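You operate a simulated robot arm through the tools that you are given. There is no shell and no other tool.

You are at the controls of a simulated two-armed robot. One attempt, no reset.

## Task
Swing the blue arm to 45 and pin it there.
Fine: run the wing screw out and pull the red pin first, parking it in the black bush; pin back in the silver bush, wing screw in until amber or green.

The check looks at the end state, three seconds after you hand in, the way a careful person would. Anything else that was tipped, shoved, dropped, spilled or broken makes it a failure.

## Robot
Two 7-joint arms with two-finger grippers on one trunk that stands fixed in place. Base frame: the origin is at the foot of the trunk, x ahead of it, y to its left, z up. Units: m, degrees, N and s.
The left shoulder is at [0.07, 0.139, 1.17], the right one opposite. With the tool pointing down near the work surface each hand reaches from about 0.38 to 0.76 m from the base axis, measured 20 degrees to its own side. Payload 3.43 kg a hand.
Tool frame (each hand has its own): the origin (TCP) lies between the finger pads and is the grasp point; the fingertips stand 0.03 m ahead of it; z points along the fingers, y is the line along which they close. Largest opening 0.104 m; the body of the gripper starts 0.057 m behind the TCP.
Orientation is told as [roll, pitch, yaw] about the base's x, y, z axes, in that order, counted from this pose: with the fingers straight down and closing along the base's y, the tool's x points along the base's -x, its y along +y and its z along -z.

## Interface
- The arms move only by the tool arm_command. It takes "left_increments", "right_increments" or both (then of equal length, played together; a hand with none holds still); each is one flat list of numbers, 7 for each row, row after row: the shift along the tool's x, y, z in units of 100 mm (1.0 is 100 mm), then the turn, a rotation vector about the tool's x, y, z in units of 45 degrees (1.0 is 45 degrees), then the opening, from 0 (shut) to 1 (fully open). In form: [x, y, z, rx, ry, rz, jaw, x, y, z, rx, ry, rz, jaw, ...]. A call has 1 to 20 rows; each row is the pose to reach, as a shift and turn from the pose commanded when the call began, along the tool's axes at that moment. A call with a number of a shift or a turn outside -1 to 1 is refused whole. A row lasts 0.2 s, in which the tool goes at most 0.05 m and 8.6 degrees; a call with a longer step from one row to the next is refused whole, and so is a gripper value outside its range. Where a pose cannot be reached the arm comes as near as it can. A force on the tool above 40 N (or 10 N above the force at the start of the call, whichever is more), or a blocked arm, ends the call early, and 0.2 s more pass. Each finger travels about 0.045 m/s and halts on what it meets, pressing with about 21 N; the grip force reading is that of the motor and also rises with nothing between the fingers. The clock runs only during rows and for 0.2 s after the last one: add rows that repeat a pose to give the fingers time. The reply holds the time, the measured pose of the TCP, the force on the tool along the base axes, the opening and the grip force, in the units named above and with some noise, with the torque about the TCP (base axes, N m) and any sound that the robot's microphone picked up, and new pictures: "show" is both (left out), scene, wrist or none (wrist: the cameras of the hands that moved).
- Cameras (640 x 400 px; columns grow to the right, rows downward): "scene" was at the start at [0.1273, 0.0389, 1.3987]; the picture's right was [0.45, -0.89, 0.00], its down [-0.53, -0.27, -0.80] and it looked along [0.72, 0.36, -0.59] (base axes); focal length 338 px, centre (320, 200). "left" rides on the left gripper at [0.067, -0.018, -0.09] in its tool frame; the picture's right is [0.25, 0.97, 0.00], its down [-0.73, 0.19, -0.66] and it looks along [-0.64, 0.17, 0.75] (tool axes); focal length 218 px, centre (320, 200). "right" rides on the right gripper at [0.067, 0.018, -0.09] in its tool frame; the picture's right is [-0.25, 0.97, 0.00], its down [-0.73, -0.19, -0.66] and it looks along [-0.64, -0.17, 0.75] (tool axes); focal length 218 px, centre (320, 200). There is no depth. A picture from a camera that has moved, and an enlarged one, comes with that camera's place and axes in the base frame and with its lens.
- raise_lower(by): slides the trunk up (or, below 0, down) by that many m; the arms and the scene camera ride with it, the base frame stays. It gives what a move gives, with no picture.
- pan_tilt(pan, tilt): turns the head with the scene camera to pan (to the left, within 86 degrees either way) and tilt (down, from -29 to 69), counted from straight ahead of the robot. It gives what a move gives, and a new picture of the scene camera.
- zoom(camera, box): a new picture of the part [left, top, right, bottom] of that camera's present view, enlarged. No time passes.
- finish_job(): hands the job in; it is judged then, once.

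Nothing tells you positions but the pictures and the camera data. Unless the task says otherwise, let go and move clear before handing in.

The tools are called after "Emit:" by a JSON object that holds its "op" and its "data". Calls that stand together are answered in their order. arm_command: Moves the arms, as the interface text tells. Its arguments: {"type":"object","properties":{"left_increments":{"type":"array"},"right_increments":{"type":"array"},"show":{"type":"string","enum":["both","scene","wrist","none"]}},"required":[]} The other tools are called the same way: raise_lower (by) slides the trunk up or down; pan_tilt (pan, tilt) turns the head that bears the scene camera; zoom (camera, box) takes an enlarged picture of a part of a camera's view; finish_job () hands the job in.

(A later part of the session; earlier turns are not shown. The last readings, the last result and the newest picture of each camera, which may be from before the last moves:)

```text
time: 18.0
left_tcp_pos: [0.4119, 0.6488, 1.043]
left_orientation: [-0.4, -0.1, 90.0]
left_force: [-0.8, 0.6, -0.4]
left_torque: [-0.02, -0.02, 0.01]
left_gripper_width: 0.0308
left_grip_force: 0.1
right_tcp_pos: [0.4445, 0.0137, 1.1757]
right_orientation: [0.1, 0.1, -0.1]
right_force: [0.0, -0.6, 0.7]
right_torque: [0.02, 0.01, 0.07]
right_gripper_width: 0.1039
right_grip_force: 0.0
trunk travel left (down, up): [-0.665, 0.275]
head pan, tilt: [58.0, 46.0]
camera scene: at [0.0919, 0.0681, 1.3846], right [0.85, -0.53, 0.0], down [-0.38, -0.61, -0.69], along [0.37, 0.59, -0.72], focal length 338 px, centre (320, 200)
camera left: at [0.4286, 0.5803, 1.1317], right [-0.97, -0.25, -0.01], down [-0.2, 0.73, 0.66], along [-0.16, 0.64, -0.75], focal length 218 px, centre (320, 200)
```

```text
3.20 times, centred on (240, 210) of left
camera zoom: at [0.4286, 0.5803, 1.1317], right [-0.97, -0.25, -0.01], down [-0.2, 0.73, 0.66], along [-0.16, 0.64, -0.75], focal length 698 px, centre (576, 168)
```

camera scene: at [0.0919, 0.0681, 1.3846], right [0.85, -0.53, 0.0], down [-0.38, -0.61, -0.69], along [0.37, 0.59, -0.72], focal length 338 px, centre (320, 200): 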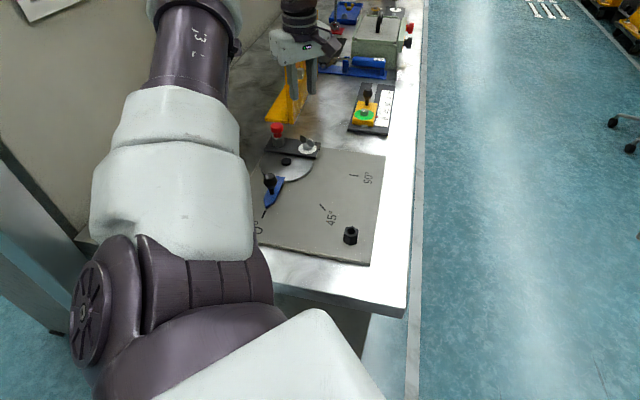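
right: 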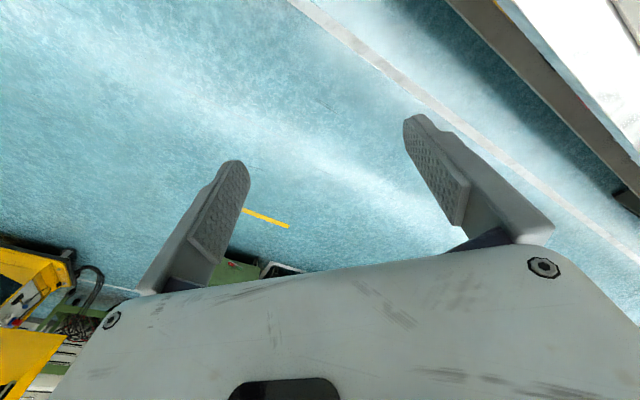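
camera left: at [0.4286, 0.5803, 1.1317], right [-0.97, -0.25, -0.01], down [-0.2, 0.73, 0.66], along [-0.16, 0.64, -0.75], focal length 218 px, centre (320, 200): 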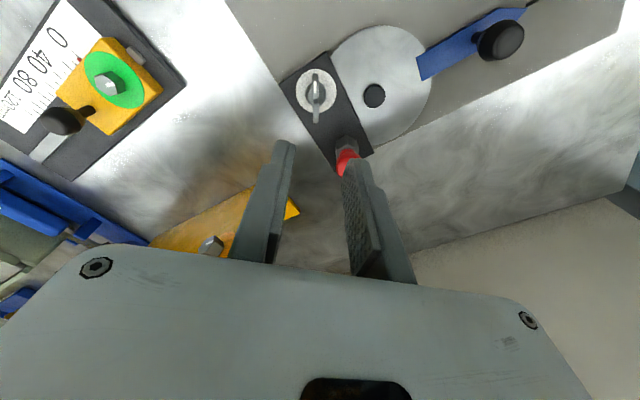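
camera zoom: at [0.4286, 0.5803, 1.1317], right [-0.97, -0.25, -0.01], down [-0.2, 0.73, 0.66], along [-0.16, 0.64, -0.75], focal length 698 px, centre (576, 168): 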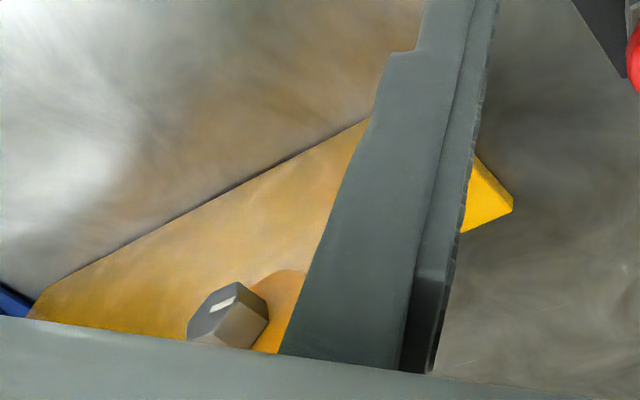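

The stand's near edge is at about (0.46, 0.79), top about 1.07. Sweeping yaw downward through 0 keeps the wrist camera on the −x side, clear of it. I'll rotate at height to yaw ≈−76 in steps.

Emit:
{"op": "arm_command", "data": {"left_increments": [0, -0.02, 0, -0.004, 0, 0.18, 0.3, 0, -0.04, 0, -0.008, 0, 0.36, 0.3, 0, -0.06, 0, -0.008, 0, 0.54, 0.3, 0, -0.07, 0, -0.008, 0, 0.72, 0.3, 0, -0.07, 0, -0.008, 0, 0.9, 0.3, 0, -0.07, 0, -0.008, 0, 1, 0.3, 0, -0.07, 0, -0.008, 0, 1, 0.3], "show": "none"}}

Emit:
{"op": "arm_command", "data": {"left_increments": [0, 0, 0, 0, 0, 0.18, 0.3, 0, 0, 0, 0, 0, 0.36, 0.3, 0, 0, 0, 0, 0, 0.54, 0.3, 0, 0, 0, 0, 0, 0.72, 0.3, 0, 0, 0, 0, 0, 0.9, 0.3, 0, 0, 0, 0, 0, 1, 0.3, 0, 0, 0, 0, 0, 1, 0.3], "show": "none"}}

Emit:
{"op": "arm_command", "data": {"left_increments": [0, 0, 0, 0, 0, 0.18, 0.3, 0, 0, 0, 0, 0, 0.36, 0.3, 0, 0, 0, 0, 0, 0.54, 0.3, 0, 0, 0, 0, 0, 0.72, 0.3, 0, 0, 0, 0, 0, 0.9, 0.3, 0, 0, 0, 0, 0, 1, 0.3, 0, 0, 0, 0, 0, 1, 0.3], "show": "both"}}

```text
time: 19.6
left_tcp_pos: [0.4186, 0.6479, 1.0431]
left_orientation: [0.1, -0.2, 44.9]
left_force: [-0.9, 1.1, -0.3]
left_torque: [0.01, 0.0, -0.01]
left_gripper_width: 0.0311
left_grip_force: 0.1
right_tcp_pos: [0.446, 0.0156, 1.174]
right_orientation: [0.1, 0.0, 0.0]
right_force: [0.2, 0.4, -0.1]
right_torque: [-0.01, 0.03, 0.0]
right_gripper_width: 0.1039
right_grip_force: 0.0
trunk travel left (down, up): [-0.665, 0.275]
head pan, tilt: [58.0, 46.0]
```

```text
time: 21.2
left_tcp_pos: [0.4195, 0.6495, 1.0429]
left_orientation: [0.1, -0.1, -0.1]
left_force: [0.1, 0.0, 0.2]
left_torque: [-0.01, 0.02, 0.01]
left_gripper_width: 0.0308
left_grip_force: 0.2
right_tcp_pos: [0.4445, 0.0143, 1.1748]
right_orientation: [0.1, 0.0, 0.0]
right_force: [-1.6, -0.6, 0.6]
right_torque: [-0.03, 0.01, -0.01]
right_gripper_width: 0.1038
right_grip_force: 0.1
trunk travel left (down, up): [-0.665, 0.275]
head pan, tilt: [58.0, 46.0]
```

```text
time: 22.8
left_tcp_pos: [0.4187, 0.6491, 1.0424]
left_orientation: [0.3, 0.1, -44.9]
left_force: [1.0, -0.7, -0.5]
left_torque: [-0.03, 0.01, -0.03]
left_gripper_width: 0.0311
left_grip_force: 0.0
right_tcp_pos: [0.4441, 0.015, 1.1754]
right_orientation: [0.1, 0.1, 0.0]
right_force: [-0.3, -0.5, -1.1]
right_torque: [0.0, -0.02, 0.0]
right_gripper_width: 0.1041
right_grip_force: 0.0
trunk travel left (down, up): [-0.665, 0.275]
head pan, tilt: [58.0, 46.0]
camera scene: at [0.0921, 0.068, 1.3846], right [0.85, -0.53, 0.0], down [-0.38, -0.61, -0.69], along [0.37, 0.59, -0.72], focal length 338 px, centre (320, 200)
camera left: at [0.3582, 0.6832, 1.1314], right [0.51, 0.86, 0.0], down [0.65, -0.38, 0.66], along [0.57, -0.33, -0.75], focal length 218 px, centre (320, 200)
```

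scene: 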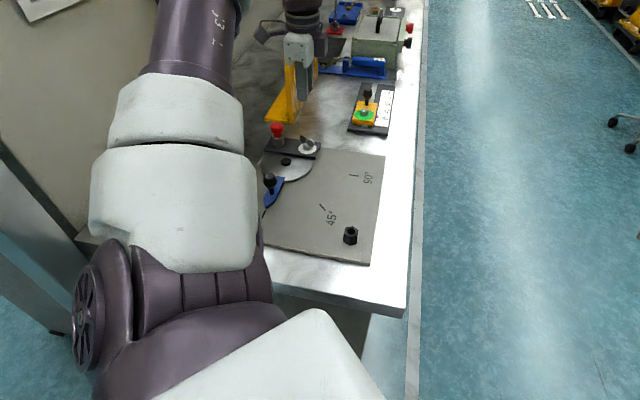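
left: 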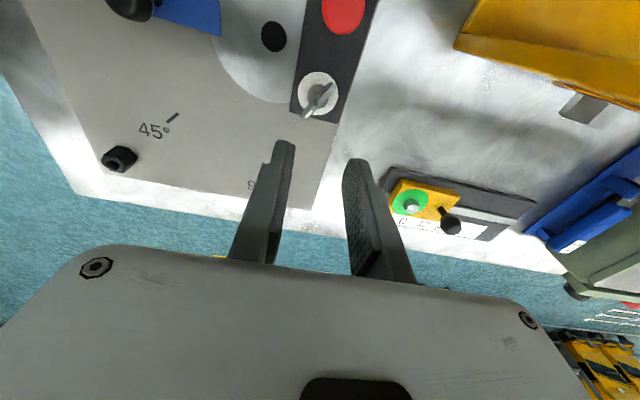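

The rotation works and everything is clear. I'll continue to yaw −76, then descend onto the wing.

Emit:
{"op": "arm_command", "data": {"left_increments": [0, 0, 0, 0.004, 0, 0.17, 0.4, 0, 0, 0, 0.006, 0, 0.35, 0.4, 0, 0, 0, 0.006, 0, 0.52, 0.4, 0, 0, 0, 0.006, 0, 0.69, 0.4, 0, 0, 0, 0.006, 0, 0.69, 0.4], "show": "none"}}

Emit:
{"op": "arm_command", "data": {"left_increments": [0, 0, 0.25, 0, 0, 0, 0.4, 0, 0, 0.5, 0, 0, 0, 0.4, 0, 0, 0.75, 0, 0, 0, 0.4, 0, 0, 0.84, 0, 0, 0, 0.4, 0, 0, 0.84, 0, 0, 0, 0.4], "show": "both"}}

Emit:
{"op": "zoom", "data": {"camera": "left", "box": [240, 60, 400, 180]}}

```text
time: 24.0
left_tcp_pos: [0.4187, 0.6481, 1.0435]
left_orientation: [-0.1, 0.1, -76.1]
left_force: [-0.3, -0.3, 0.2]
left_torque: [0.0, 0.02, 0.0]
left_gripper_width: 0.0416
left_grip_force: 0.1
right_tcp_pos: [0.4436, 0.0136, 1.1752]
right_orientation: [0.1, 0.0, 0.0]
right_force: [-0.1, 0.5, 0.7]
right_torque: [-0.02, -0.03, -0.01]
right_gripper_width: 0.104
right_grip_force: 0.2
trunk travel left (down, up): [-0.665, 0.275]
head pan, tilt: [58.0, 46.0]
```

```text
time: 25.2
left_tcp_pos: [0.4174, 0.6466, 0.9575]
left_orientation: [-0.1, 0.1, -76.0]
left_force: [-0.4, 0.1, -0.2]
left_torque: [0.01, 0.0, 0.01]
left_gripper_width: 0.0417
left_grip_force: 0.1
right_tcp_pos: [0.444, 0.0141, 1.1747]
right_orientation: [0.1, 0.0, 0.0]
right_force: [-0.4, 0.0, 0.2]
right_torque: [0.01, 0.02, 0.04]
right_gripper_width: 0.1041
right_grip_force: 0.0
trunk travel left (down, up): [-0.665, 0.275]
head pan, tilt: [58.0, 46.0]
camera scene: at [0.0919, 0.0678, 1.3846], right [0.85, -0.53, 0.0], down [-0.38, -0.61, -0.69], along [0.37, 0.59, -0.72], focal length 338 px, centre (320, 200)
camera left: at [0.3843, 0.7076, 1.0475], right [0.88, 0.48, 0.0], down [0.36, -0.66, 0.66], along [0.31, -0.58, -0.76], focal length 218 px, centre (320, 200)
```

scene: 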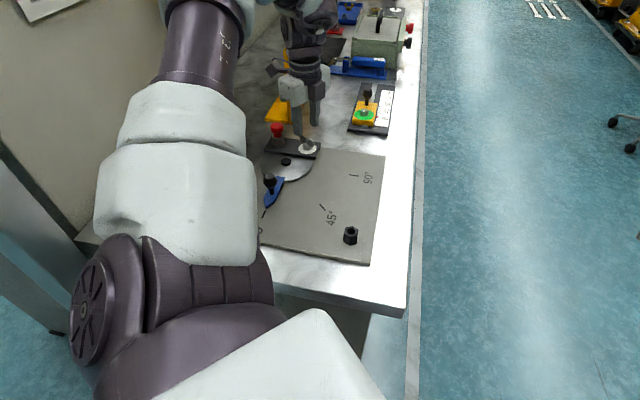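
left: 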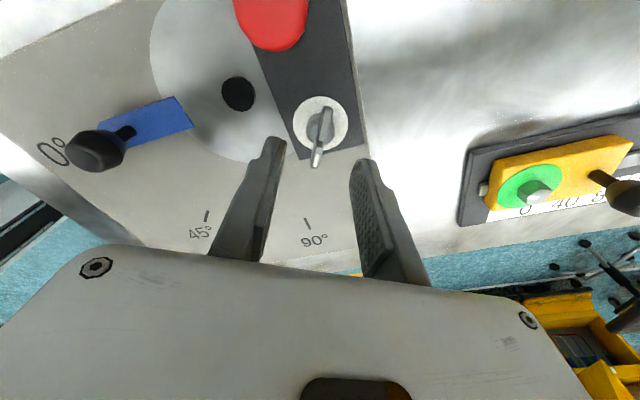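

```text
3.33 times, centred on (320, 120) of left
camera zoom: at [0.3843, 0.7076, 1.0475], right [0.88, 0.48, 0.0], down [0.36, -0.66, 0.66], along [0.31, -0.58, -0.76], focal length 728 px, centre (320, 467)
```

zoom: 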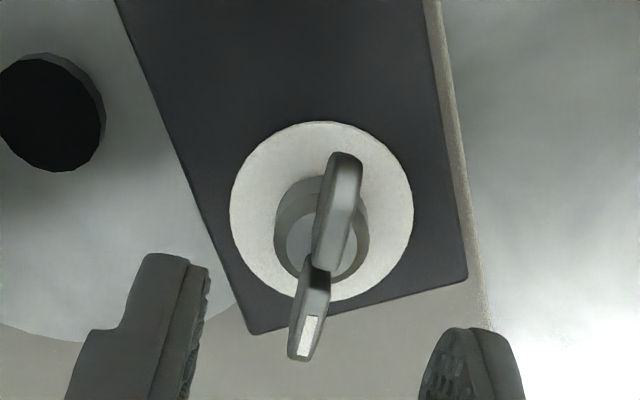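

Well aligned. I'll descend to TCP z≈0.925 and close on the wing.

Emit:
{"op": "arm_command", "data": {"left_increments": [0, 0, 0.12, 0, 0, 0, 0.4, 0, 0, 0.24, 0, 0, 0, 0.4, 0, 0, 0.33, 0, 0, 0, 0.4, 0, 0, 0.33, 0, 0, 0, 0.2, 0, 0, 0.33, 0, 0, 0, 0, 0, 0, 0.33, 0, 0, 0, 0, 0, 0, 0.33, 0, 0, 0, 0], "show": "wrist"}}

```text
time: 26.8
left_tcp_pos: [0.417, 0.6481, 0.9256]
left_orientation: [-0.2, 0.0, -76.0]
left_force: [-3.8, -1.8, -3.8]
left_torque: [0.26, 0.15, 0.01]
left_gripper_width: 0.0061
left_grip_force: 39.9
right_tcp_pos: [0.4437, 0.0141, 1.1747]
right_orientation: [0.0, -0.1, 0.0]
right_force: [-0.4, 0.1, -0.6]
right_torque: [-0.02, 0.02, 0.02]
right_gripper_width: 0.1039
right_grip_force: 0.0
trunk travel left (down, up): [-0.665, 0.275]
head pan, tilt: [58.0, 46.0]
camera left: at [0.3844, 0.709, 1.0143], right [0.88, 0.48, 0.0], down [0.36, -0.66, 0.66], along [0.31, -0.58, -0.76], focal length 218 px, centre (320, 200)
```

left: 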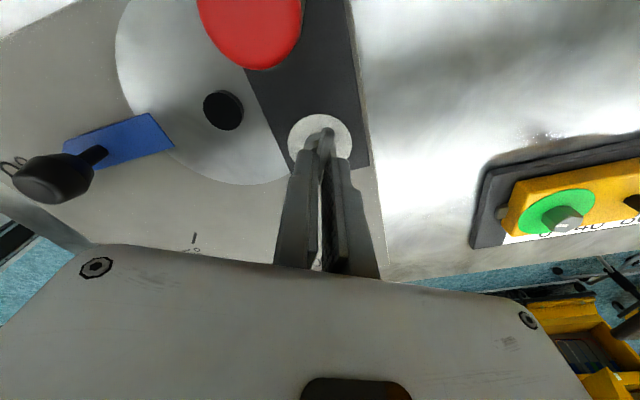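

Gripped. I'll unscrew another 45°, checking forces.

Emit:
{"op": "arm_command", "data": {"left_increments": [0, 0, 0, 0, 0, -0.14, 0, 0, 0, 0, 0, 0, -0.28, 0, 0, 0, 0, 0, 0, -0.42, 0, 0, 0, 0, 0, 0, -0.56, 0, 0, 0, 0, 0, 0, -0.7, 0, 0, 0, 0, 0, 0, -0.85, 0, 0, 0, 0, 0, 0, -1, 0, 0, 0, 0, 0, 0, -1, 0], "show": "none"}}

```text
time: 28.6
left_tcp_pos: [0.4174, 0.648, 0.927]
left_orientation: [0.1, 0.2, -30.9]
left_force: [-9.7, -8.1, 0.8]
left_torque: [-0.23, 0.04, -0.03]
left_gripper_width: 0.0059
left_grip_force: 39.6
right_tcp_pos: [0.4431, 0.0127, 1.1755]
right_orientation: [0.1, -0.1, 0.1]
right_force: [-0.1, 0.6, -0.6]
right_torque: [-0.02, 0.03, -0.01]
right_gripper_width: 0.1041
right_grip_force: 0.0
trunk travel left (down, up): [-0.665, 0.275]
head pan, tilt: [58.0, 46.0]
```

Torque about z is near zero and side forces are modest, so I'll continue.

Emit:
{"op": "arm_command", "data": {"left_increments": [0, 0, 0, 0, 0, -0.14, 0, 0, 0, 0, 0, 0, -0.28, 0, 0, 0, 0, 0, 0, -0.42, 0, 0, 0, 0, 0, 0, -0.56, 0, 0, 0, 0, 0, 0, -0.7, 0, 0, 0, 0, 0, 0, -0.85, 0, 0, 0, 0, 0, 0, -1, 0, 0, 0, 0, 0, 0, -1, 0], "show": "both"}}

```text
time: 30.4
left_tcp_pos: [0.4166, 0.648, 0.9278]
left_orientation: [0.2, 0.0, 14.0]
left_force: [-11.8, -11.9, 2.4]
left_torque: [-0.34, 0.59, -0.02]
left_gripper_width: 0.0062
left_grip_force: 39.7
right_tcp_pos: [0.4428, 0.0118, 1.1753]
right_orientation: [0.1, -0.1, 0.0]
right_force: [0.6, -0.8, 0.4]
right_torque: [0.01, -0.01, 0.02]
right_gripper_width: 0.1042
right_grip_force: 0.0
trunk travel left (down, up): [-0.665, 0.275]
head pan, tilt: [58.0, 46.0]
camera scene: at [0.0894, 0.0651, 1.3849], right [0.85, -0.53, 0.0], down [-0.38, -0.61, -0.7], along [0.37, 0.59, -0.72], focal length 338 px, centre (320, 200)
camera left: at [0.3556, 0.6129, 1.0167], right [-0.48, 0.88, 0.0], down [0.66, 0.36, 0.66], along [0.58, 0.32, -0.75], focal length 218 px, centre (320, 200)
```

scene: 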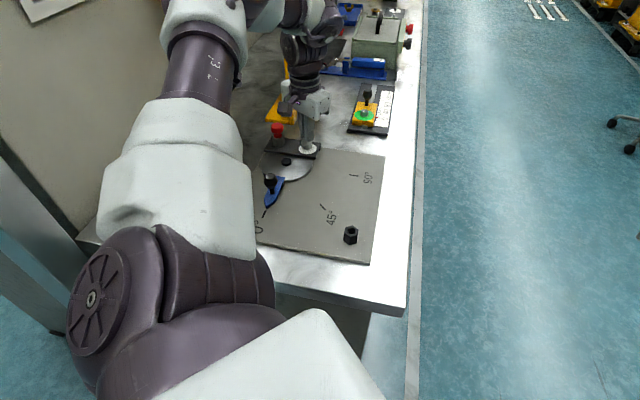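
left: 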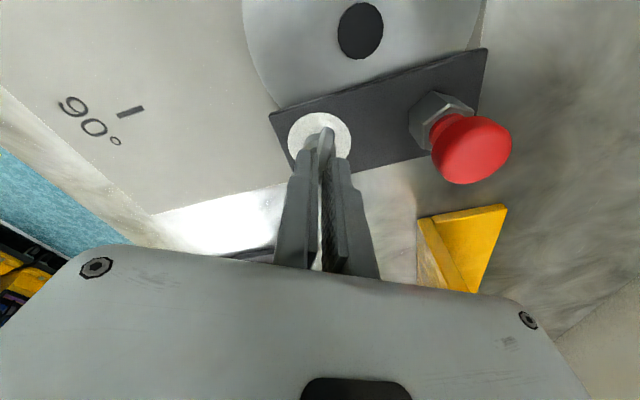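

Everything's following. I'll do another 45°, then a final ~28° to yaw ≈87.

Emit:
{"op": "arm_command", "data": {"left_increments": [0, 0, 0, 0, 0, -0.14, 0, 0, 0, 0, 0, 0, -0.28, 0, 0, 0, 0, 0, 0, -0.42, 0, 0, 0, 0, 0, 0, -0.56, 0, 0, 0, 0, 0, 0, -0.7, 0, 0, 0, 0, 0, 0, -0.85, 0, 0, 0, 0, 0, 0, -1, 0, 0, 0, 0, 0, 0, -1, 0], "show": "none"}}

Emit:
{"op": "arm_command", "data": {"left_increments": [0, 0, 0, 0, 0, -0.14, 0, 0, 0, 0, 0, 0, -0.28, 0, 0, 0, 0, 0, 0, -0.42, 0, 0, 0, 0, 0, 0, -0.56, 0, 0, 0, 0, 0, 0, -0.56, 0], "show": "both"}}

Emit:
{"op": "zoom", "data": {"camera": "scene", "box": [255, 100, 335, 160]}}

```text
time: 32.2
left_tcp_pos: [0.4173, 0.6468, 0.9282]
left_orientation: [0.1, -0.4, 59.0]
left_force: [-6.9, -6.2, 13.1]
left_torque: [-0.09, 0.12, -1.1]
left_gripper_width: 0.0099
left_grip_force: 43.8
right_tcp_pos: [0.442, 0.0116, 1.1759]
right_orientation: [0.2, -0.2, 0.0]
right_force: [1.3, 0.0, 0.6]
right_torque: [-0.01, 0.02, 0.0]
right_gripper_width: 0.1044
right_grip_force: 0.1
trunk travel left (down, up): [-0.665, 0.275]
head pan, tilt: [58.0, 46.0]
```

```text
time: 33.4
left_tcp_pos: [0.4176, 0.6467, 0.9299]
left_orientation: [-0.2, -0.6, 84.1]
left_force: [1.9, 11.9, 35.8]
left_torque: [0.35, -0.22, -2.65]
left_gripper_width: 0.0221
left_grip_force: 45.7
right_tcp_pos: [0.4421, 0.0107, 1.1754]
right_orientation: [0.2, -0.2, -0.1]
right_force: [0.1, 0.2, -0.1]
right_torque: [0.01, -0.01, 0.02]
right_gripper_width: 0.1041
right_grip_force: 0.0
trunk travel left (down, up): [-0.665, 0.275]
head pan, tilt: [58.0, 46.0]
camera scene: at [0.0889, 0.0648, 1.3852], right [0.85, -0.53, 0.0], down [-0.38, -0.61, -0.7], along [0.37, 0.59, -0.72], focal length 338 px, centre (320, 200)
camera left: at [0.4281, 0.5778, 1.0183], right [-0.99, -0.15, -0.01], down [-0.12, 0.74, 0.66], along [-0.1, 0.66, -0.75], focal length 218 px, centre (320, 200)
```

scene: 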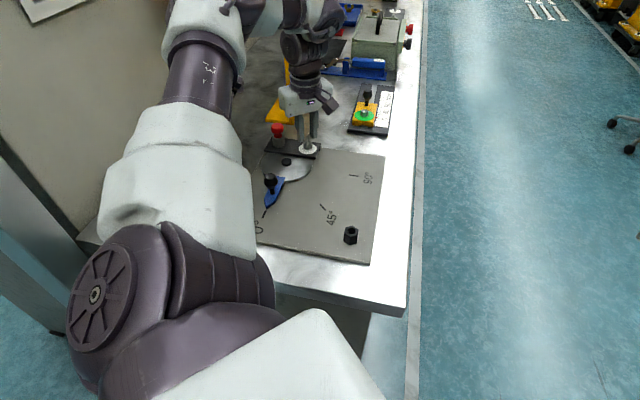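
left: 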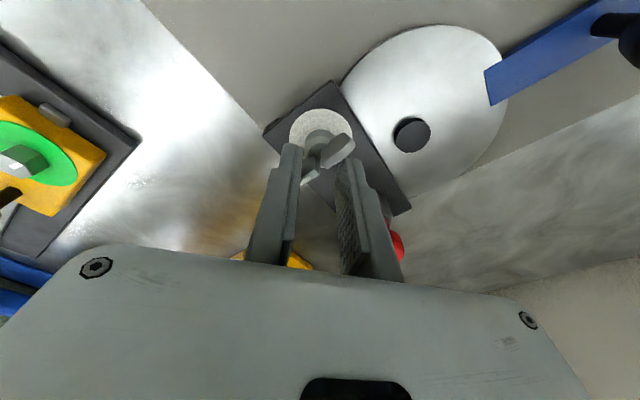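

```text
6.67 times, centred on (295, 130) of scene
camera zoom: at [0.0889, 0.0648, 1.3852], right [0.85, -0.53, 0.0], down [-0.38, -0.61, -0.7], along [0.37, 0.59, -0.72], focal length 2256 px, centre (487, 667)
```

zoom: 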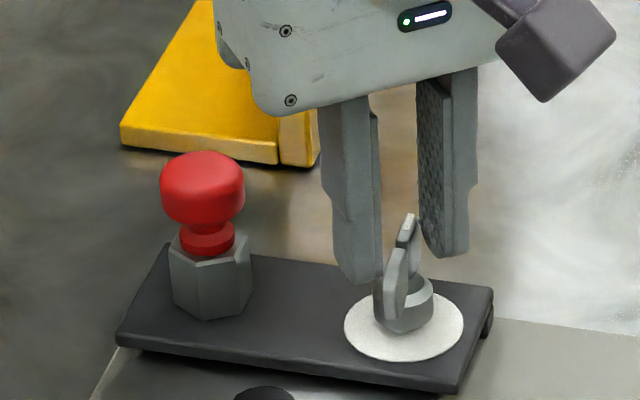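

The screw reached its out-stop: torque rose, and the wing stayed near azimuth 45° while the fingers were pushed apart. It's fully run out, about 180° from the amber position. I'll open the jaw and lift straight up.

Emit:
{"op": "arm_command", "data": {"left_increments": [0, 0, 0, 0, 0, 0.1, 0.3, 0, 0, 0, 0, 0, 0.1, 0.45, 0, 0, 0, 0, 0, 0.1, 0.45], "show": "none"}}

Emit:
{"op": "arm_command", "data": {"left_increments": [0, 0, -0.25, 0, 0, 0, 0.45, 0, 0, -0.5, 0, 0, 0, 0.45, 0, 0, -0.75, 0, 0, 0, 0.45, 0, 0, -0.95, 0, 0, 0, 0.45, 0, 0, -0.95, 0, 0, 0, 0.45], "show": "both"}}

Emit:
{"op": "zoom", "data": {"camera": "scene", "box": [255, 110, 335, 170]}}

```text
time: 34.2
left_tcp_pos: [0.4188, 0.6498, 0.9253]
left_orientation: [0.2, 0.0, 79.7]
left_force: [-0.6, 0.7, 0.5]
left_torque: [0.0, 0.01, -0.02]
left_gripper_width: 0.0468
left_grip_force: 0.0
right_tcp_pos: [0.4447, 0.0155, 1.1737]
right_orientation: [-0.1, -0.1, -0.1]
right_force: [0.0, 0.2, 0.0]
right_torque: [-0.01, 0.06, 0.02]
right_gripper_width: 0.1039
right_grip_force: 0.1
trunk travel left (down, up): [-0.665, 0.275]
head pan, tilt: [58.0, 46.0]
```

```text
time: 35.4
left_tcp_pos: [0.4182, 0.648, 1.0185]
left_orientation: [0.1, 0.1, 79.7]
left_force: [-0.7, 0.5, -0.3]
left_torque: [-0.01, 0.01, -0.01]
left_gripper_width: 0.0467
left_grip_force: 0.1
right_tcp_pos: [0.4444, 0.0138, 1.1739]
right_orientation: [0.2, 0.1, -0.2]
right_force: [-0.7, -0.5, -0.6]
right_torque: [-0.01, 0.03, 0.01]
right_gripper_width: 0.1043
right_grip_force: 0.0
trunk travel left (down, up): [-0.665, 0.275]
head pan, tilt: [58.0, 46.0]
camera scene: at [0.0923, 0.0686, 1.3845], right [0.85, -0.53, 0.0], down [-0.38, -0.61, -0.69], along [0.37, 0.59, -0.72], focal length 338 px, centre (320, 200)
camera left: at [0.4234, 0.5792, 1.1082], right [-1.0, -0.08, 0.0], down [-0.06, 0.75, 0.66], along [-0.05, 0.66, -0.75], focal length 218 px, centre (320, 200)
```

scene: 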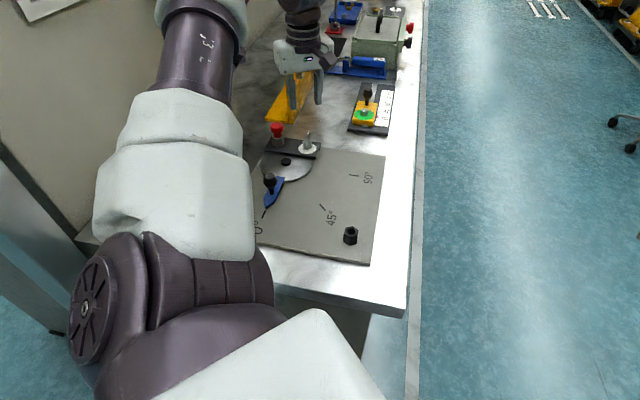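
left: 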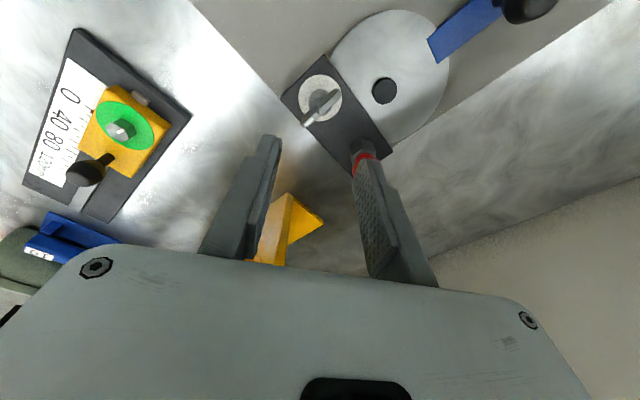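

```text
6.67 times, centred on (295, 140) of scene
camera zoom: at [0.0923, 0.0686, 1.3845], right [0.85, -0.53, 0.0], down [-0.38, -0.61, -0.69], along [0.37, 0.59, -0.72], focal length 2256 px, centre (487, 600)
```

zoom: 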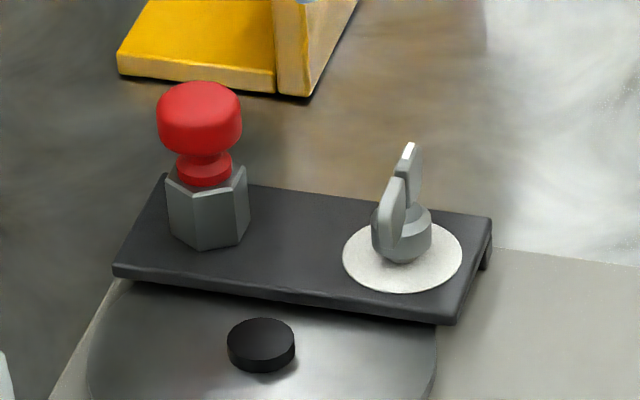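

The screw is fully out with a white ring. Next is the red pin. By my estimate the cap is centred at (0.366, 0.698), z 0.916–0.936, and the silver bush top is at z≈0.903. I'll hover over it at yaw 45.

Emit:
{"op": "arm_command", "data": {"left_increments": [-0.08, 0.12, 0, 0, 0, 0.15, 0.5, -0.16, 0.24, 0, 0, 0, 0.31, 0.55, -0.24, 0.36, 0, 0, 0, 0.46, 0.6, -0.32, 0.48, 0, 0, 0, 0.62, 0.6, -0.4, 0.603, 0, 0, 0, 0.771, 0.6, -0.4, 0.603, 0, 0, 0, 0.771, 0.6], "show": "both"}}

Emit:
{"op": "zoom", "data": {"camera": "left", "box": [240, 60, 400, 180]}}

Emit:
{"op": "zoom", "data": {"camera": "scene", "box": [255, 100, 335, 160]}}

```text
time: 36.8
left_tcp_pos: [0.3662, 0.6995, 1.021]
left_orientation: [0.1, 0.0, 44.9]
left_force: [0.2, 0.2, -0.8]
left_torque: [0.0, 0.01, 0.03]
left_gripper_width: 0.0623
left_grip_force: 0.2
right_tcp_pos: [0.4445, 0.0143, 1.1749]
right_orientation: [0.1, 0.0, 0.0]
right_force: [-0.8, 0.1, 0.1]
right_torque: [0.02, 0.0, -0.01]
right_gripper_width: 0.104
right_grip_force: 0.1
trunk travel left (down, up): [-0.665, 0.275]
head pan, tilt: [58.0, 46.0]
camera scene: at [0.0923, 0.0678, 1.3846], right [0.85, -0.53, 0.0], down [-0.38, -0.61, -0.69], along [0.37, 0.59, -0.72], focal length 338 px, centre (320, 200)
camera left: at [0.3309, 0.6382, 1.1096], right [-0.86, 0.51, 0.0], down [0.38, 0.65, 0.66], along [0.33, 0.57, -0.75], focal length 218 px, centre (320, 200)
```

scene: 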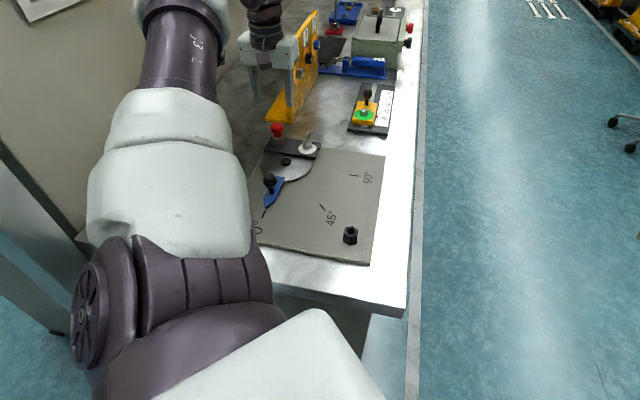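
left: 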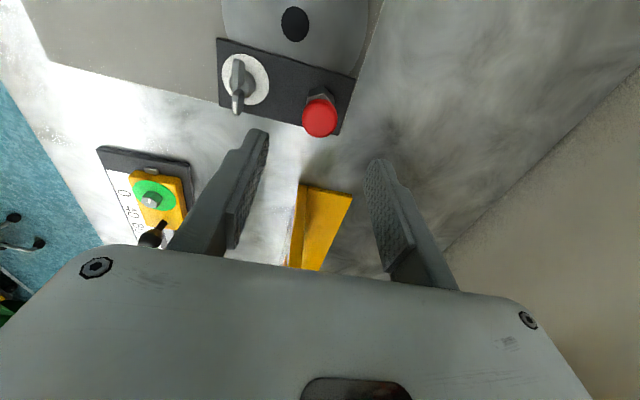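

```text
3.33 times, centred on (320, 120) of left
camera zoom: at [0.3309, 0.6382, 1.1096], right [-0.86, 0.51, 0.0], down [0.38, 0.65, 0.66], along [0.33, 0.57, -0.75], focal length 728 px, centre (320, 467)
```

zoom: 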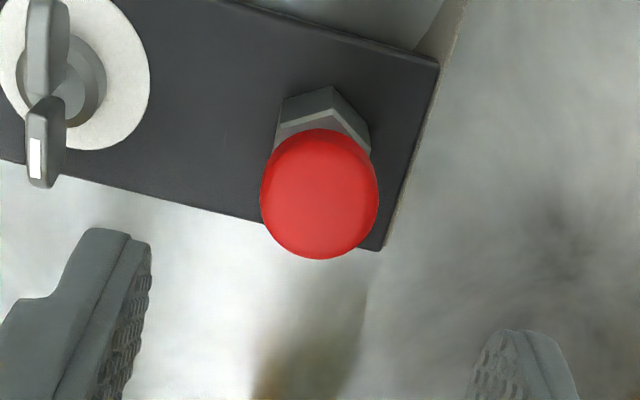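

```text
6.67 times, centred on (295, 130) of scene
camera zoom: at [0.0923, 0.0678, 1.3846], right [0.85, -0.53, 0.0], down [-0.38, -0.61, -0.69], along [0.37, 0.59, -0.72], focal length 2256 px, centre (487, 667)
```

zoom: 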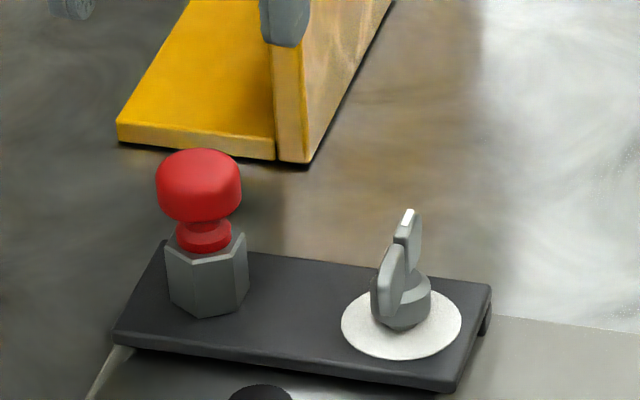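

The pin cap is right on the tool axis. I'll descend so the fingertips sit just above the silver bush's top (TCP z≈0.940), then close.

Emit:
{"op": "arm_command", "data": {"left_increments": [0, 0, 0.2, 0, 0, 0, 0.5, 0, 0, 0.4, 0, 0, 0, 0.5, 0, 0, 0.6, 0, 0, 0, 0.5, 0, 0, 0.8, 0, 0, 0, 0.5, 0, 0, 0.8, 0, 0, 0, 0.5], "show": "both"}}

Emit:
{"op": "zoom", "data": {"camera": "scene", "box": [255, 100, 335, 160]}}

```text
time: 38.0
left_tcp_pos: [0.3661, 0.6982, 0.9428]
left_orientation: [0.2, 0.0, 45.0]
left_force: [-0.1, -0.3, 0.0]
left_torque: [-0.03, -0.03, 0.0]
left_gripper_width: 0.0518
left_grip_force: 0.1
right_tcp_pos: [0.4435, 0.0141, 1.1748]
right_orientation: [0.0, 0.0, -0.1]
right_force: [-0.5, 0.0, -0.2]
right_torque: [0.04, 0.0, 0.01]
right_gripper_width: 0.104
right_grip_force: 0.0
trunk travel left (down, up): [-0.665, 0.275]
head pan, tilt: [58.0, 46.0]
camera scene: at [0.0919, 0.0676, 1.3846], right [0.85, -0.53, 0.0], down [-0.38, -0.61, -0.69], along [0.37, 0.59, -0.72], focal length 338 px, centre (320, 200)
camera left: at [0.3313, 0.6382, 1.0313], right [-0.86, 0.51, 0.0], down [0.38, 0.65, 0.66], along [0.33, 0.57, -0.75], focal length 218 px, centre (320, 200)
```

scene: 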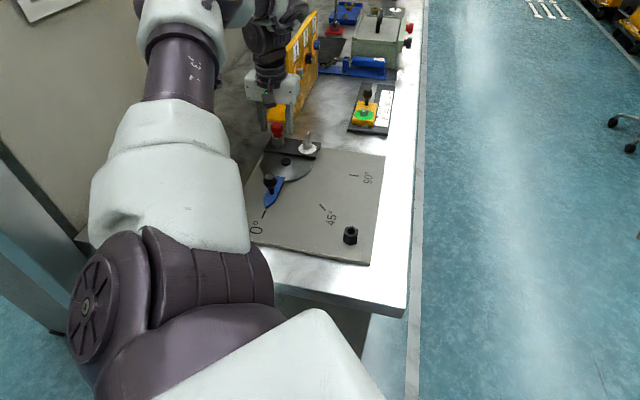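
left: 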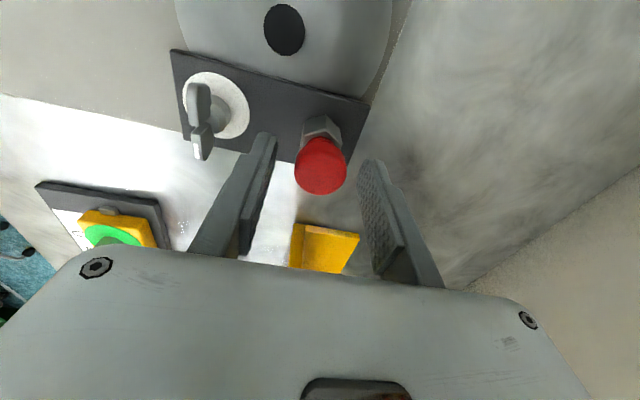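

```text
6.67 times, centred on (295, 130) of scene
camera zoom: at [0.0919, 0.0676, 1.3846], right [0.85, -0.53, 0.0], down [-0.38, -0.61, -0.69], along [0.37, 0.59, -0.72], focal length 2256 px, centre (487, 667)
```

zoom: 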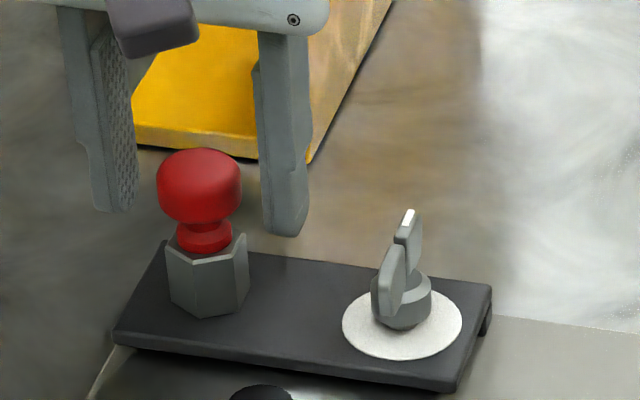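

The fingers straddle the cap at the right height. I'll go 3 mm lower and close.

Emit:
{"op": "arm_command", "data": {"left_increments": [0, 0, 0.03, 0, 0, 0, 0.4, 0, 0, 0.03, 0, 0, 0, 0.2, 0, 0, 0.03, 0, 0, 0, 0, 0, 0, 0.03, 0, 0, 0, 0, 0, 0, 0.03, 0, 0, 0, 0], "show": "wrist"}}

Emit:
{"op": "zoom", "data": {"camera": "scene", "box": [255, 100, 335, 160]}}

```text
time: 39.2
left_tcp_pos: [0.3656, 0.7001, 0.9378]
left_orientation: [0.1, 0.1, 45.0]
left_force: [0.9, 0.5, -1.4]
left_torque: [0.01, -0.06, -0.02]
left_gripper_width: 0.029
left_grip_force: 20.9
right_tcp_pos: [0.4439, 0.0145, 1.1753]
right_orientation: [0.1, 0.1, 0.0]
right_force: [0.3, -0.8, -0.4]
right_torque: [0.0, 0.05, 0.02]
right_gripper_width: 0.1039
right_grip_force: 0.1
trunk travel left (down, up): [-0.665, 0.275]
head pan, tilt: [58.0, 46.0]
camera left: at [0.3315, 0.6387, 1.0273], right [-0.86, 0.51, 0.0], down [0.38, 0.65, 0.66], along [0.33, 0.57, -0.75], focal length 218 px, centre (320, 200)
```

left: 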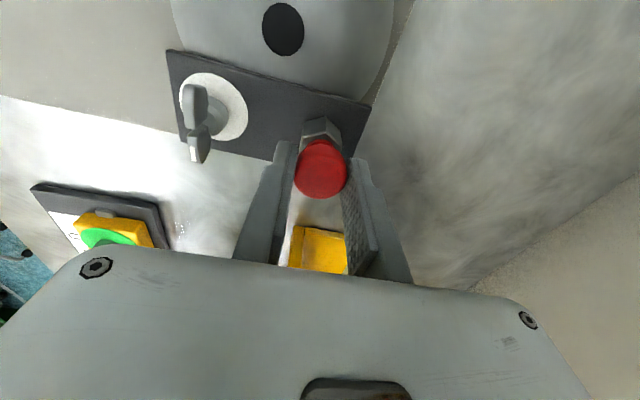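

```text
6.67 times, centred on (295, 130) of scene
camera zoom: at [0.0923, 0.0686, 1.3845], right [0.85, -0.53, 0.0], down [-0.38, -0.61, -0.69], along [0.37, 0.59, -0.72], focal length 2256 px, centre (487, 667)
```

zoom: 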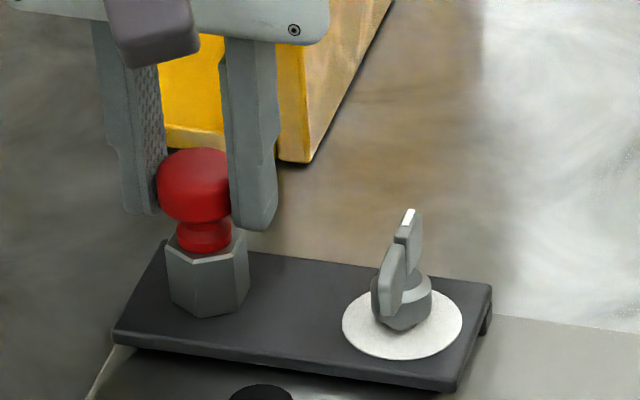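

The cap is gripped at 29 mm with almost no side force. I'll pull straight up gently and check.

Emit:
{"op": "arm_command", "data": {"left_increments": [0, 0, -0.05, 0, 0, 0, 0, 0, 0, -0.1, 0, 0, 0, 0, 0, 0, -0.15, 0, 0, 0, 0, 0, 0, -0.2, 0, 0, 0, 0, 0, 0, -0.2, 0, 0, 0, 0], "show": "none"}}

Emit:
{"op": "zoom", "data": {"camera": "scene", "box": [255, 90, 335, 150]}}

```text
time: 40.4
left_tcp_pos: [0.3664, 0.6994, 0.958]
left_orientation: [0.1, 0.0, 45.0]
left_force: [0.7, 0.4, -0.2]
left_torque: [0.02, -0.02, 0.02]
left_gripper_width: 0.0288
left_grip_force: 20.9
right_tcp_pos: [0.4448, 0.0142, 1.1755]
right_orientation: [0.1, 0.0, 0.0]
right_force: [-0.8, 0.9, -0.4]
right_torque: [-0.02, 0.0, 0.04]
right_gripper_width: 0.104
right_grip_force: 0.2
trunk travel left (down, up): [-0.665, 0.275]
head pan, tilt: [58.0, 46.0]
```

```text
6.67 times, centred on (295, 120) of scene
camera zoom: at [0.0921, 0.0683, 1.3846], right [0.85, -0.53, 0.0], down [-0.38, -0.61, -0.69], along [0.37, 0.59, -0.72], focal length 2256 px, centre (487, 733)
```

zoom: 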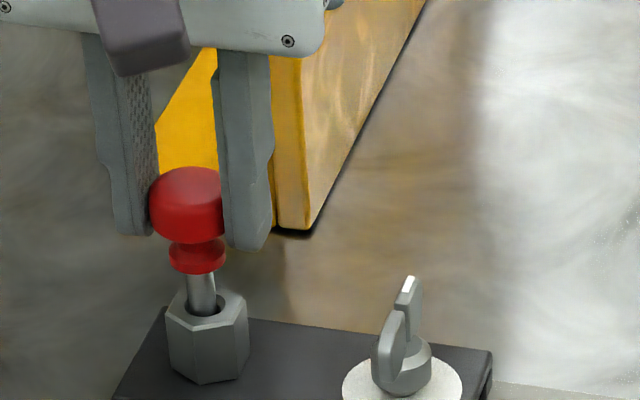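

The pin slides freely. I'll pull it fully out.

Emit:
{"op": "arm_command", "data": {"left_increments": [0, 0, -0.2, 0, 0, 0, 0, 0, 0, -0.4, 0, 0, 0, 0, 0, 0, -0.6, 0, 0, 0, 0, 0, 0, -0.8, 0, 0, 0, 0, 0, 0, -0.8, 0, 0, 0, 0], "show": "both"}}

Emit:
{"op": "zoom", "data": {"camera": "scene", "box": [240, 60, 340, 160]}}

Emit:
{"op": "zoom", "data": {"camera": "left", "box": [240, 60, 400, 220]}}

```text
time: 41.6
left_tcp_pos: [0.3653, 0.6996, 1.0371]
left_orientation: [0.1, -0.1, 45.0]
left_force: [-0.5, -0.2, -1.0]
left_torque: [-0.04, 0.0, -0.01]
left_gripper_width: 0.0288
left_grip_force: 20.9
right_tcp_pos: [0.4453, 0.0153, 1.1747]
right_orientation: [0.1, 0.0, -0.1]
right_force: [-0.8, -0.5, 0.7]
right_torque: [-0.01, -0.02, -0.02]
right_gripper_width: 0.1041
right_grip_force: 0.1
trunk travel left (down, up): [-0.665, 0.275]
head pan, tilt: [58.0, 46.0]
camera scene: at [0.0921, 0.0686, 1.3845], right [0.85, -0.53, 0.0], down [-0.38, -0.61, -0.69], along [0.37, 0.59, -0.72], focal length 338 px, centre (320, 200)
camera left: at [0.3305, 0.6398, 1.1268], right [-0.86, 0.51, 0.0], down [0.38, 0.65, 0.66], along [0.33, 0.57, -0.75], focal length 218 px, centre (320, 200)
```

scene: 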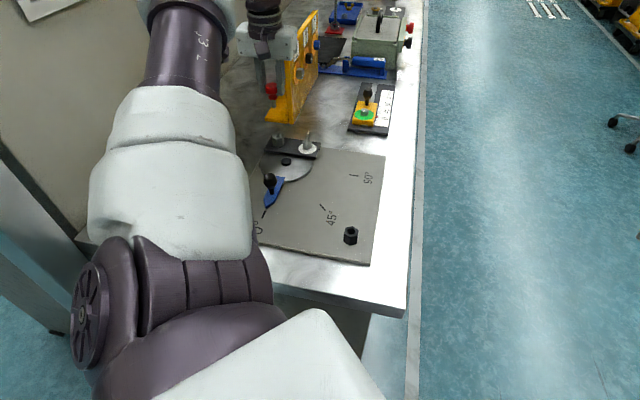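
left: 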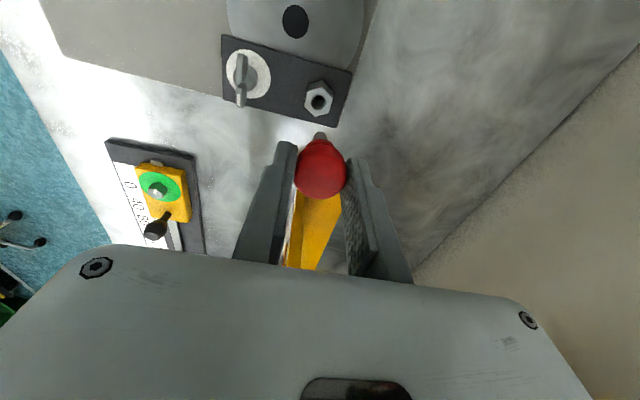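

```text
4.00 times, centred on (290, 110) of scene
camera zoom: at [0.0921, 0.0686, 1.3845], right [0.85, -0.53, 0.0], down [-0.38, -0.61, -0.69], along [0.37, 0.59, -0.72], focal length 1354 px, centre (440, 560)
```

zoom: 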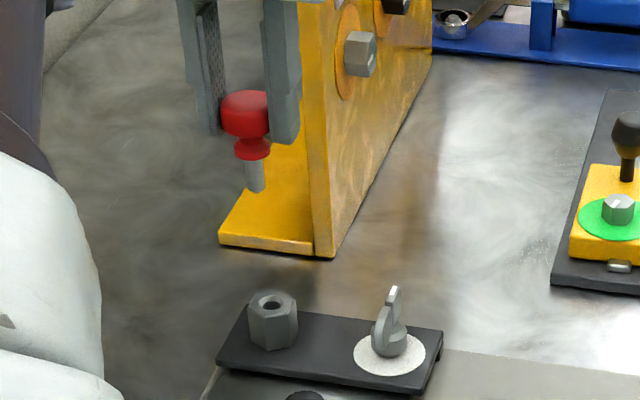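

```text
2.50 times, centred on (320, 140) of left
camera zoom: at [0.3305, 0.6398, 1.1268], right [-0.86, 0.51, 0.0], down [0.38, 0.65, 0.66], along [0.33, 0.57, -0.75], focal length 546 px, centre (320, 350)
```

zoom: 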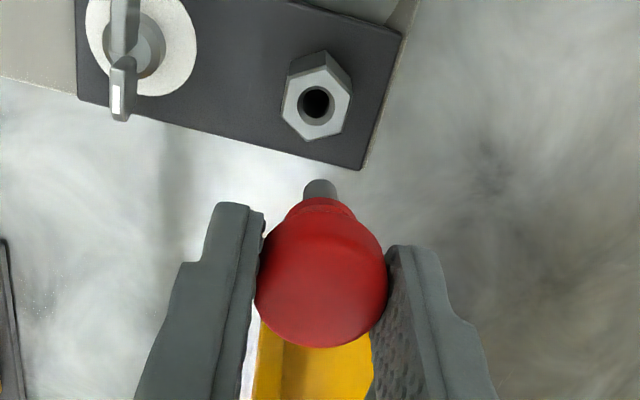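

The pin is out cleanly. I'll measure its length and tilt before carrying it to the black bush.

Emit:
{"op": "zoom", "data": {"camera": "scene", "box": [250, 70, 300, 120]}}

```text
8.00 times, centred on (275, 95) of scene
camera zoom: at [0.0921, 0.0686, 1.3845], right [0.85, -0.53, 0.0], down [-0.38, -0.61, -0.69], along [0.37, 0.59, -0.72], focal length 2707 px, centre (680, 1040)
```

zoom: 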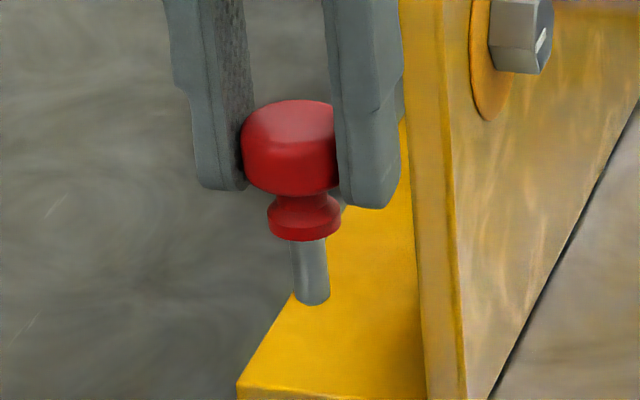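

The pin shaft is about 23 mm and hangs straight. I'll carry it at this height toward the black bush, keeping everything on the plate well below.

Emit:
{"op": "arm_command", "data": {"left_increments": [0.2, -0.19, 0, 0, 0, 0, 0, 0.4, -0.38, 0, 0, 0, 0, 0, 0.6, -0.57, 0, 0, 0, 0, 0, 0.8, -0.75, 0, 0, 0, 0, 0, 0.8, -0.75, 0, 0, 0, 0, 0], "show": "none"}}

Emit:
{"op": "arm_command", "data": {"left_increments": [0.2, -0.19, 0, 0, 0, 0, 0, 0.4, -0.38, 0, 0, 0, 0, 0, 0.6, -0.57, 0, 0, 0, 0, 0, 0.8, -0.75, 0, 0, 0, 0, 0, 0.8, -0.75, 0, 0, 0, 0, 0], "show": "both"}}

```text
time: 42.8
left_tcp_pos: [0.3639, 0.5893, 1.0389]
left_orientation: [0.2, 0.0, 45.0]
left_force: [-0.2, 0.0, -0.7]
left_torque: [0.03, 0.02, -0.01]
left_gripper_width: 0.0287
left_grip_force: 21.0
right_tcp_pos: [0.4436, 0.0155, 1.1738]
right_orientation: [0.1, 0.0, 0.1]
right_force: [0.2, 0.5, 0.2]
right_torque: [-0.01, -0.01, -0.02]
right_gripper_width: 0.1042
right_grip_force: 0.1
trunk travel left (down, up): [-0.665, 0.275]
head pan, tilt: [58.0, 46.0]
```

```text
time: 44.0
left_tcp_pos: [0.3591, 0.4803, 1.038]
left_orientation: [0.2, 0.0, 45.0]
left_force: [-0.4, 0.7, -0.2]
left_torque: [-0.02, -0.03, 0.02]
left_gripper_width: 0.0289
left_grip_force: 21.5
right_tcp_pos: [0.4431, 0.0152, 1.1746]
right_orientation: [0.0, -0.1, 0.0]
right_force: [0.0, -0.1, 0.9]
right_torque: [0.01, -0.03, 0.01]
right_gripper_width: 0.1043
right_grip_force: 0.1
trunk travel left (down, up): [-0.665, 0.275]
head pan, tilt: [58.0, 46.0]
camera scene: at [0.0921, 0.0688, 1.3845], right [0.85, -0.53, 0.0], down [-0.38, -0.61, -0.69], along [0.37, 0.59, -0.72], focal length 338 px, centre (320, 200)
camera left: at [0.3238, 0.42, 1.1271], right [-0.86, 0.51, 0.0], down [0.38, 0.65, 0.66], along [0.33, 0.57, -0.75], focal length 218 px, centre (320, 200)
```

scene: 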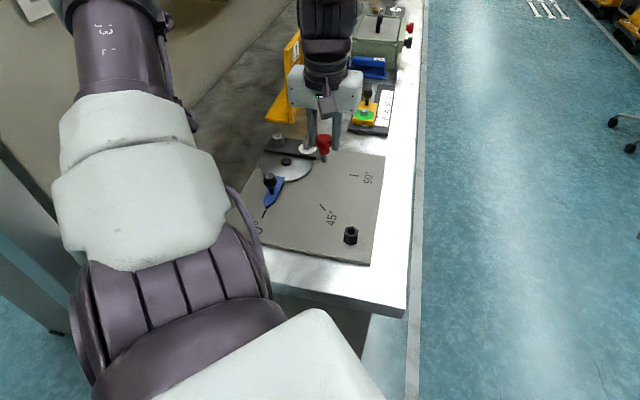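
left: 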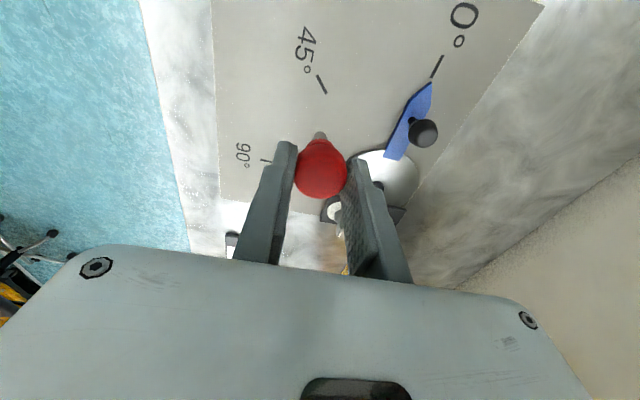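

Emit:
{"op": "arm_command", "data": {"left_increments": [0.2, -0.19, 0, 0, 0, 0, 0, 0.4, -0.38, 0, 0, 0, 0, 0, 0.6, -0.55, 0, 0, 0, 0, 0, 0.742, -0.69, 0, 0, 0, 0, 0, 0.742, -0.69, 0, 0, 0, 0, 0, 0.742, -0.69, 0, 0, 0, 0, 0], "show": "both"}}

Emit:
{"op": "zoom", "data": {"camera": "left", "box": [240, 60, 400, 180]}}

Emit:
{"op": "zoom", "data": {"camera": "scene", "box": [300, 150, 400, 270]}}

```text
time: 45.4
left_tcp_pos: [0.3565, 0.4506, 1.0379]
left_orientation: [0.1, 0.0, 45.0]
left_force: [0.1, -0.4, -0.4]
left_torque: [0.02, 0.0, 0.02]
left_gripper_width: 0.0287
left_grip_force: 20.9
left hand out of reach, approached as far as the arm can: row 2, 3, 4, 5, 6
right_tcp_pos: [0.4448, 0.0147, 1.1747]
right_orientation: [0.0, 0.0, -0.1]
right_force: [-1.1, 0.0, -0.2]
right_torque: [0.01, 0.02, -0.05]
right_gripper_width: 0.1042
right_grip_force: 0.1
trunk travel left (down, up): [-0.665, 0.275]
head pan, tilt: [58.0, 46.0]
camera scene: at [0.0921, 0.068, 1.3846], right [0.85, -0.53, 0.0], down [-0.38, -0.61, -0.69], along [0.37, 0.59, -0.72], focal length 338 px, centre (320, 200)
camera left: at [0.3229, 0.3909, 1.1266], right [-0.86, 0.51, 0.0], down [0.38, 0.65, 0.66], along [0.33, 0.57, -0.75], focal length 218 px, centre (320, 200)
```

scene: 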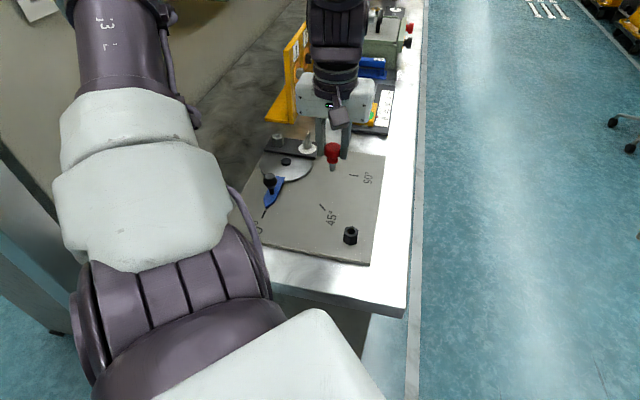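
left: 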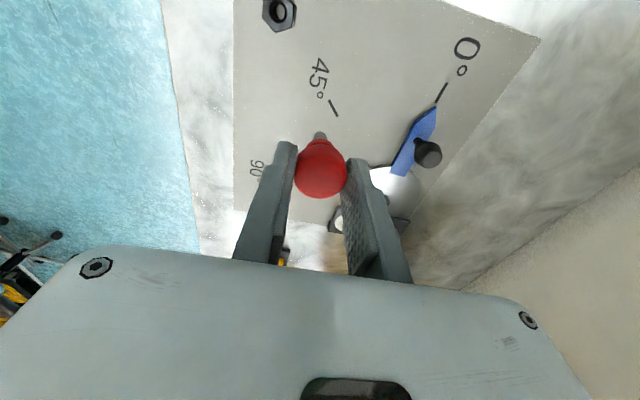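

```text
3.33 times, centred on (320, 120) of left
camera zoom: at [0.3229, 0.3909, 1.1266], right [-0.86, 0.51, 0.0], down [0.38, 0.65, 0.66], along [0.33, 0.57, -0.75], focal length 728 px, centre (320, 467)
```

zoom: 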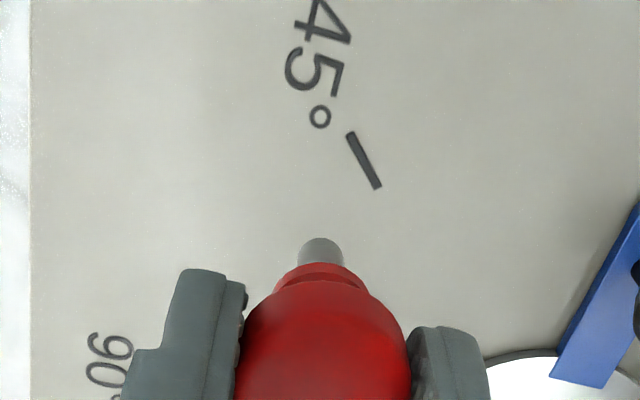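

```text
3.33 times, centred on (350, 210) of scene
camera zoom: at [0.0921, 0.068, 1.3846], right [0.85, -0.53, 0.0], down [-0.38, -0.61, -0.69], along [0.37, 0.59, -0.72], focal length 1128 px, centre (220, 167)
```

zoom: 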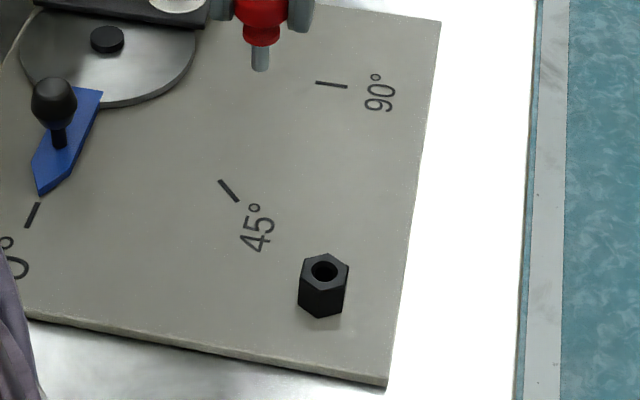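

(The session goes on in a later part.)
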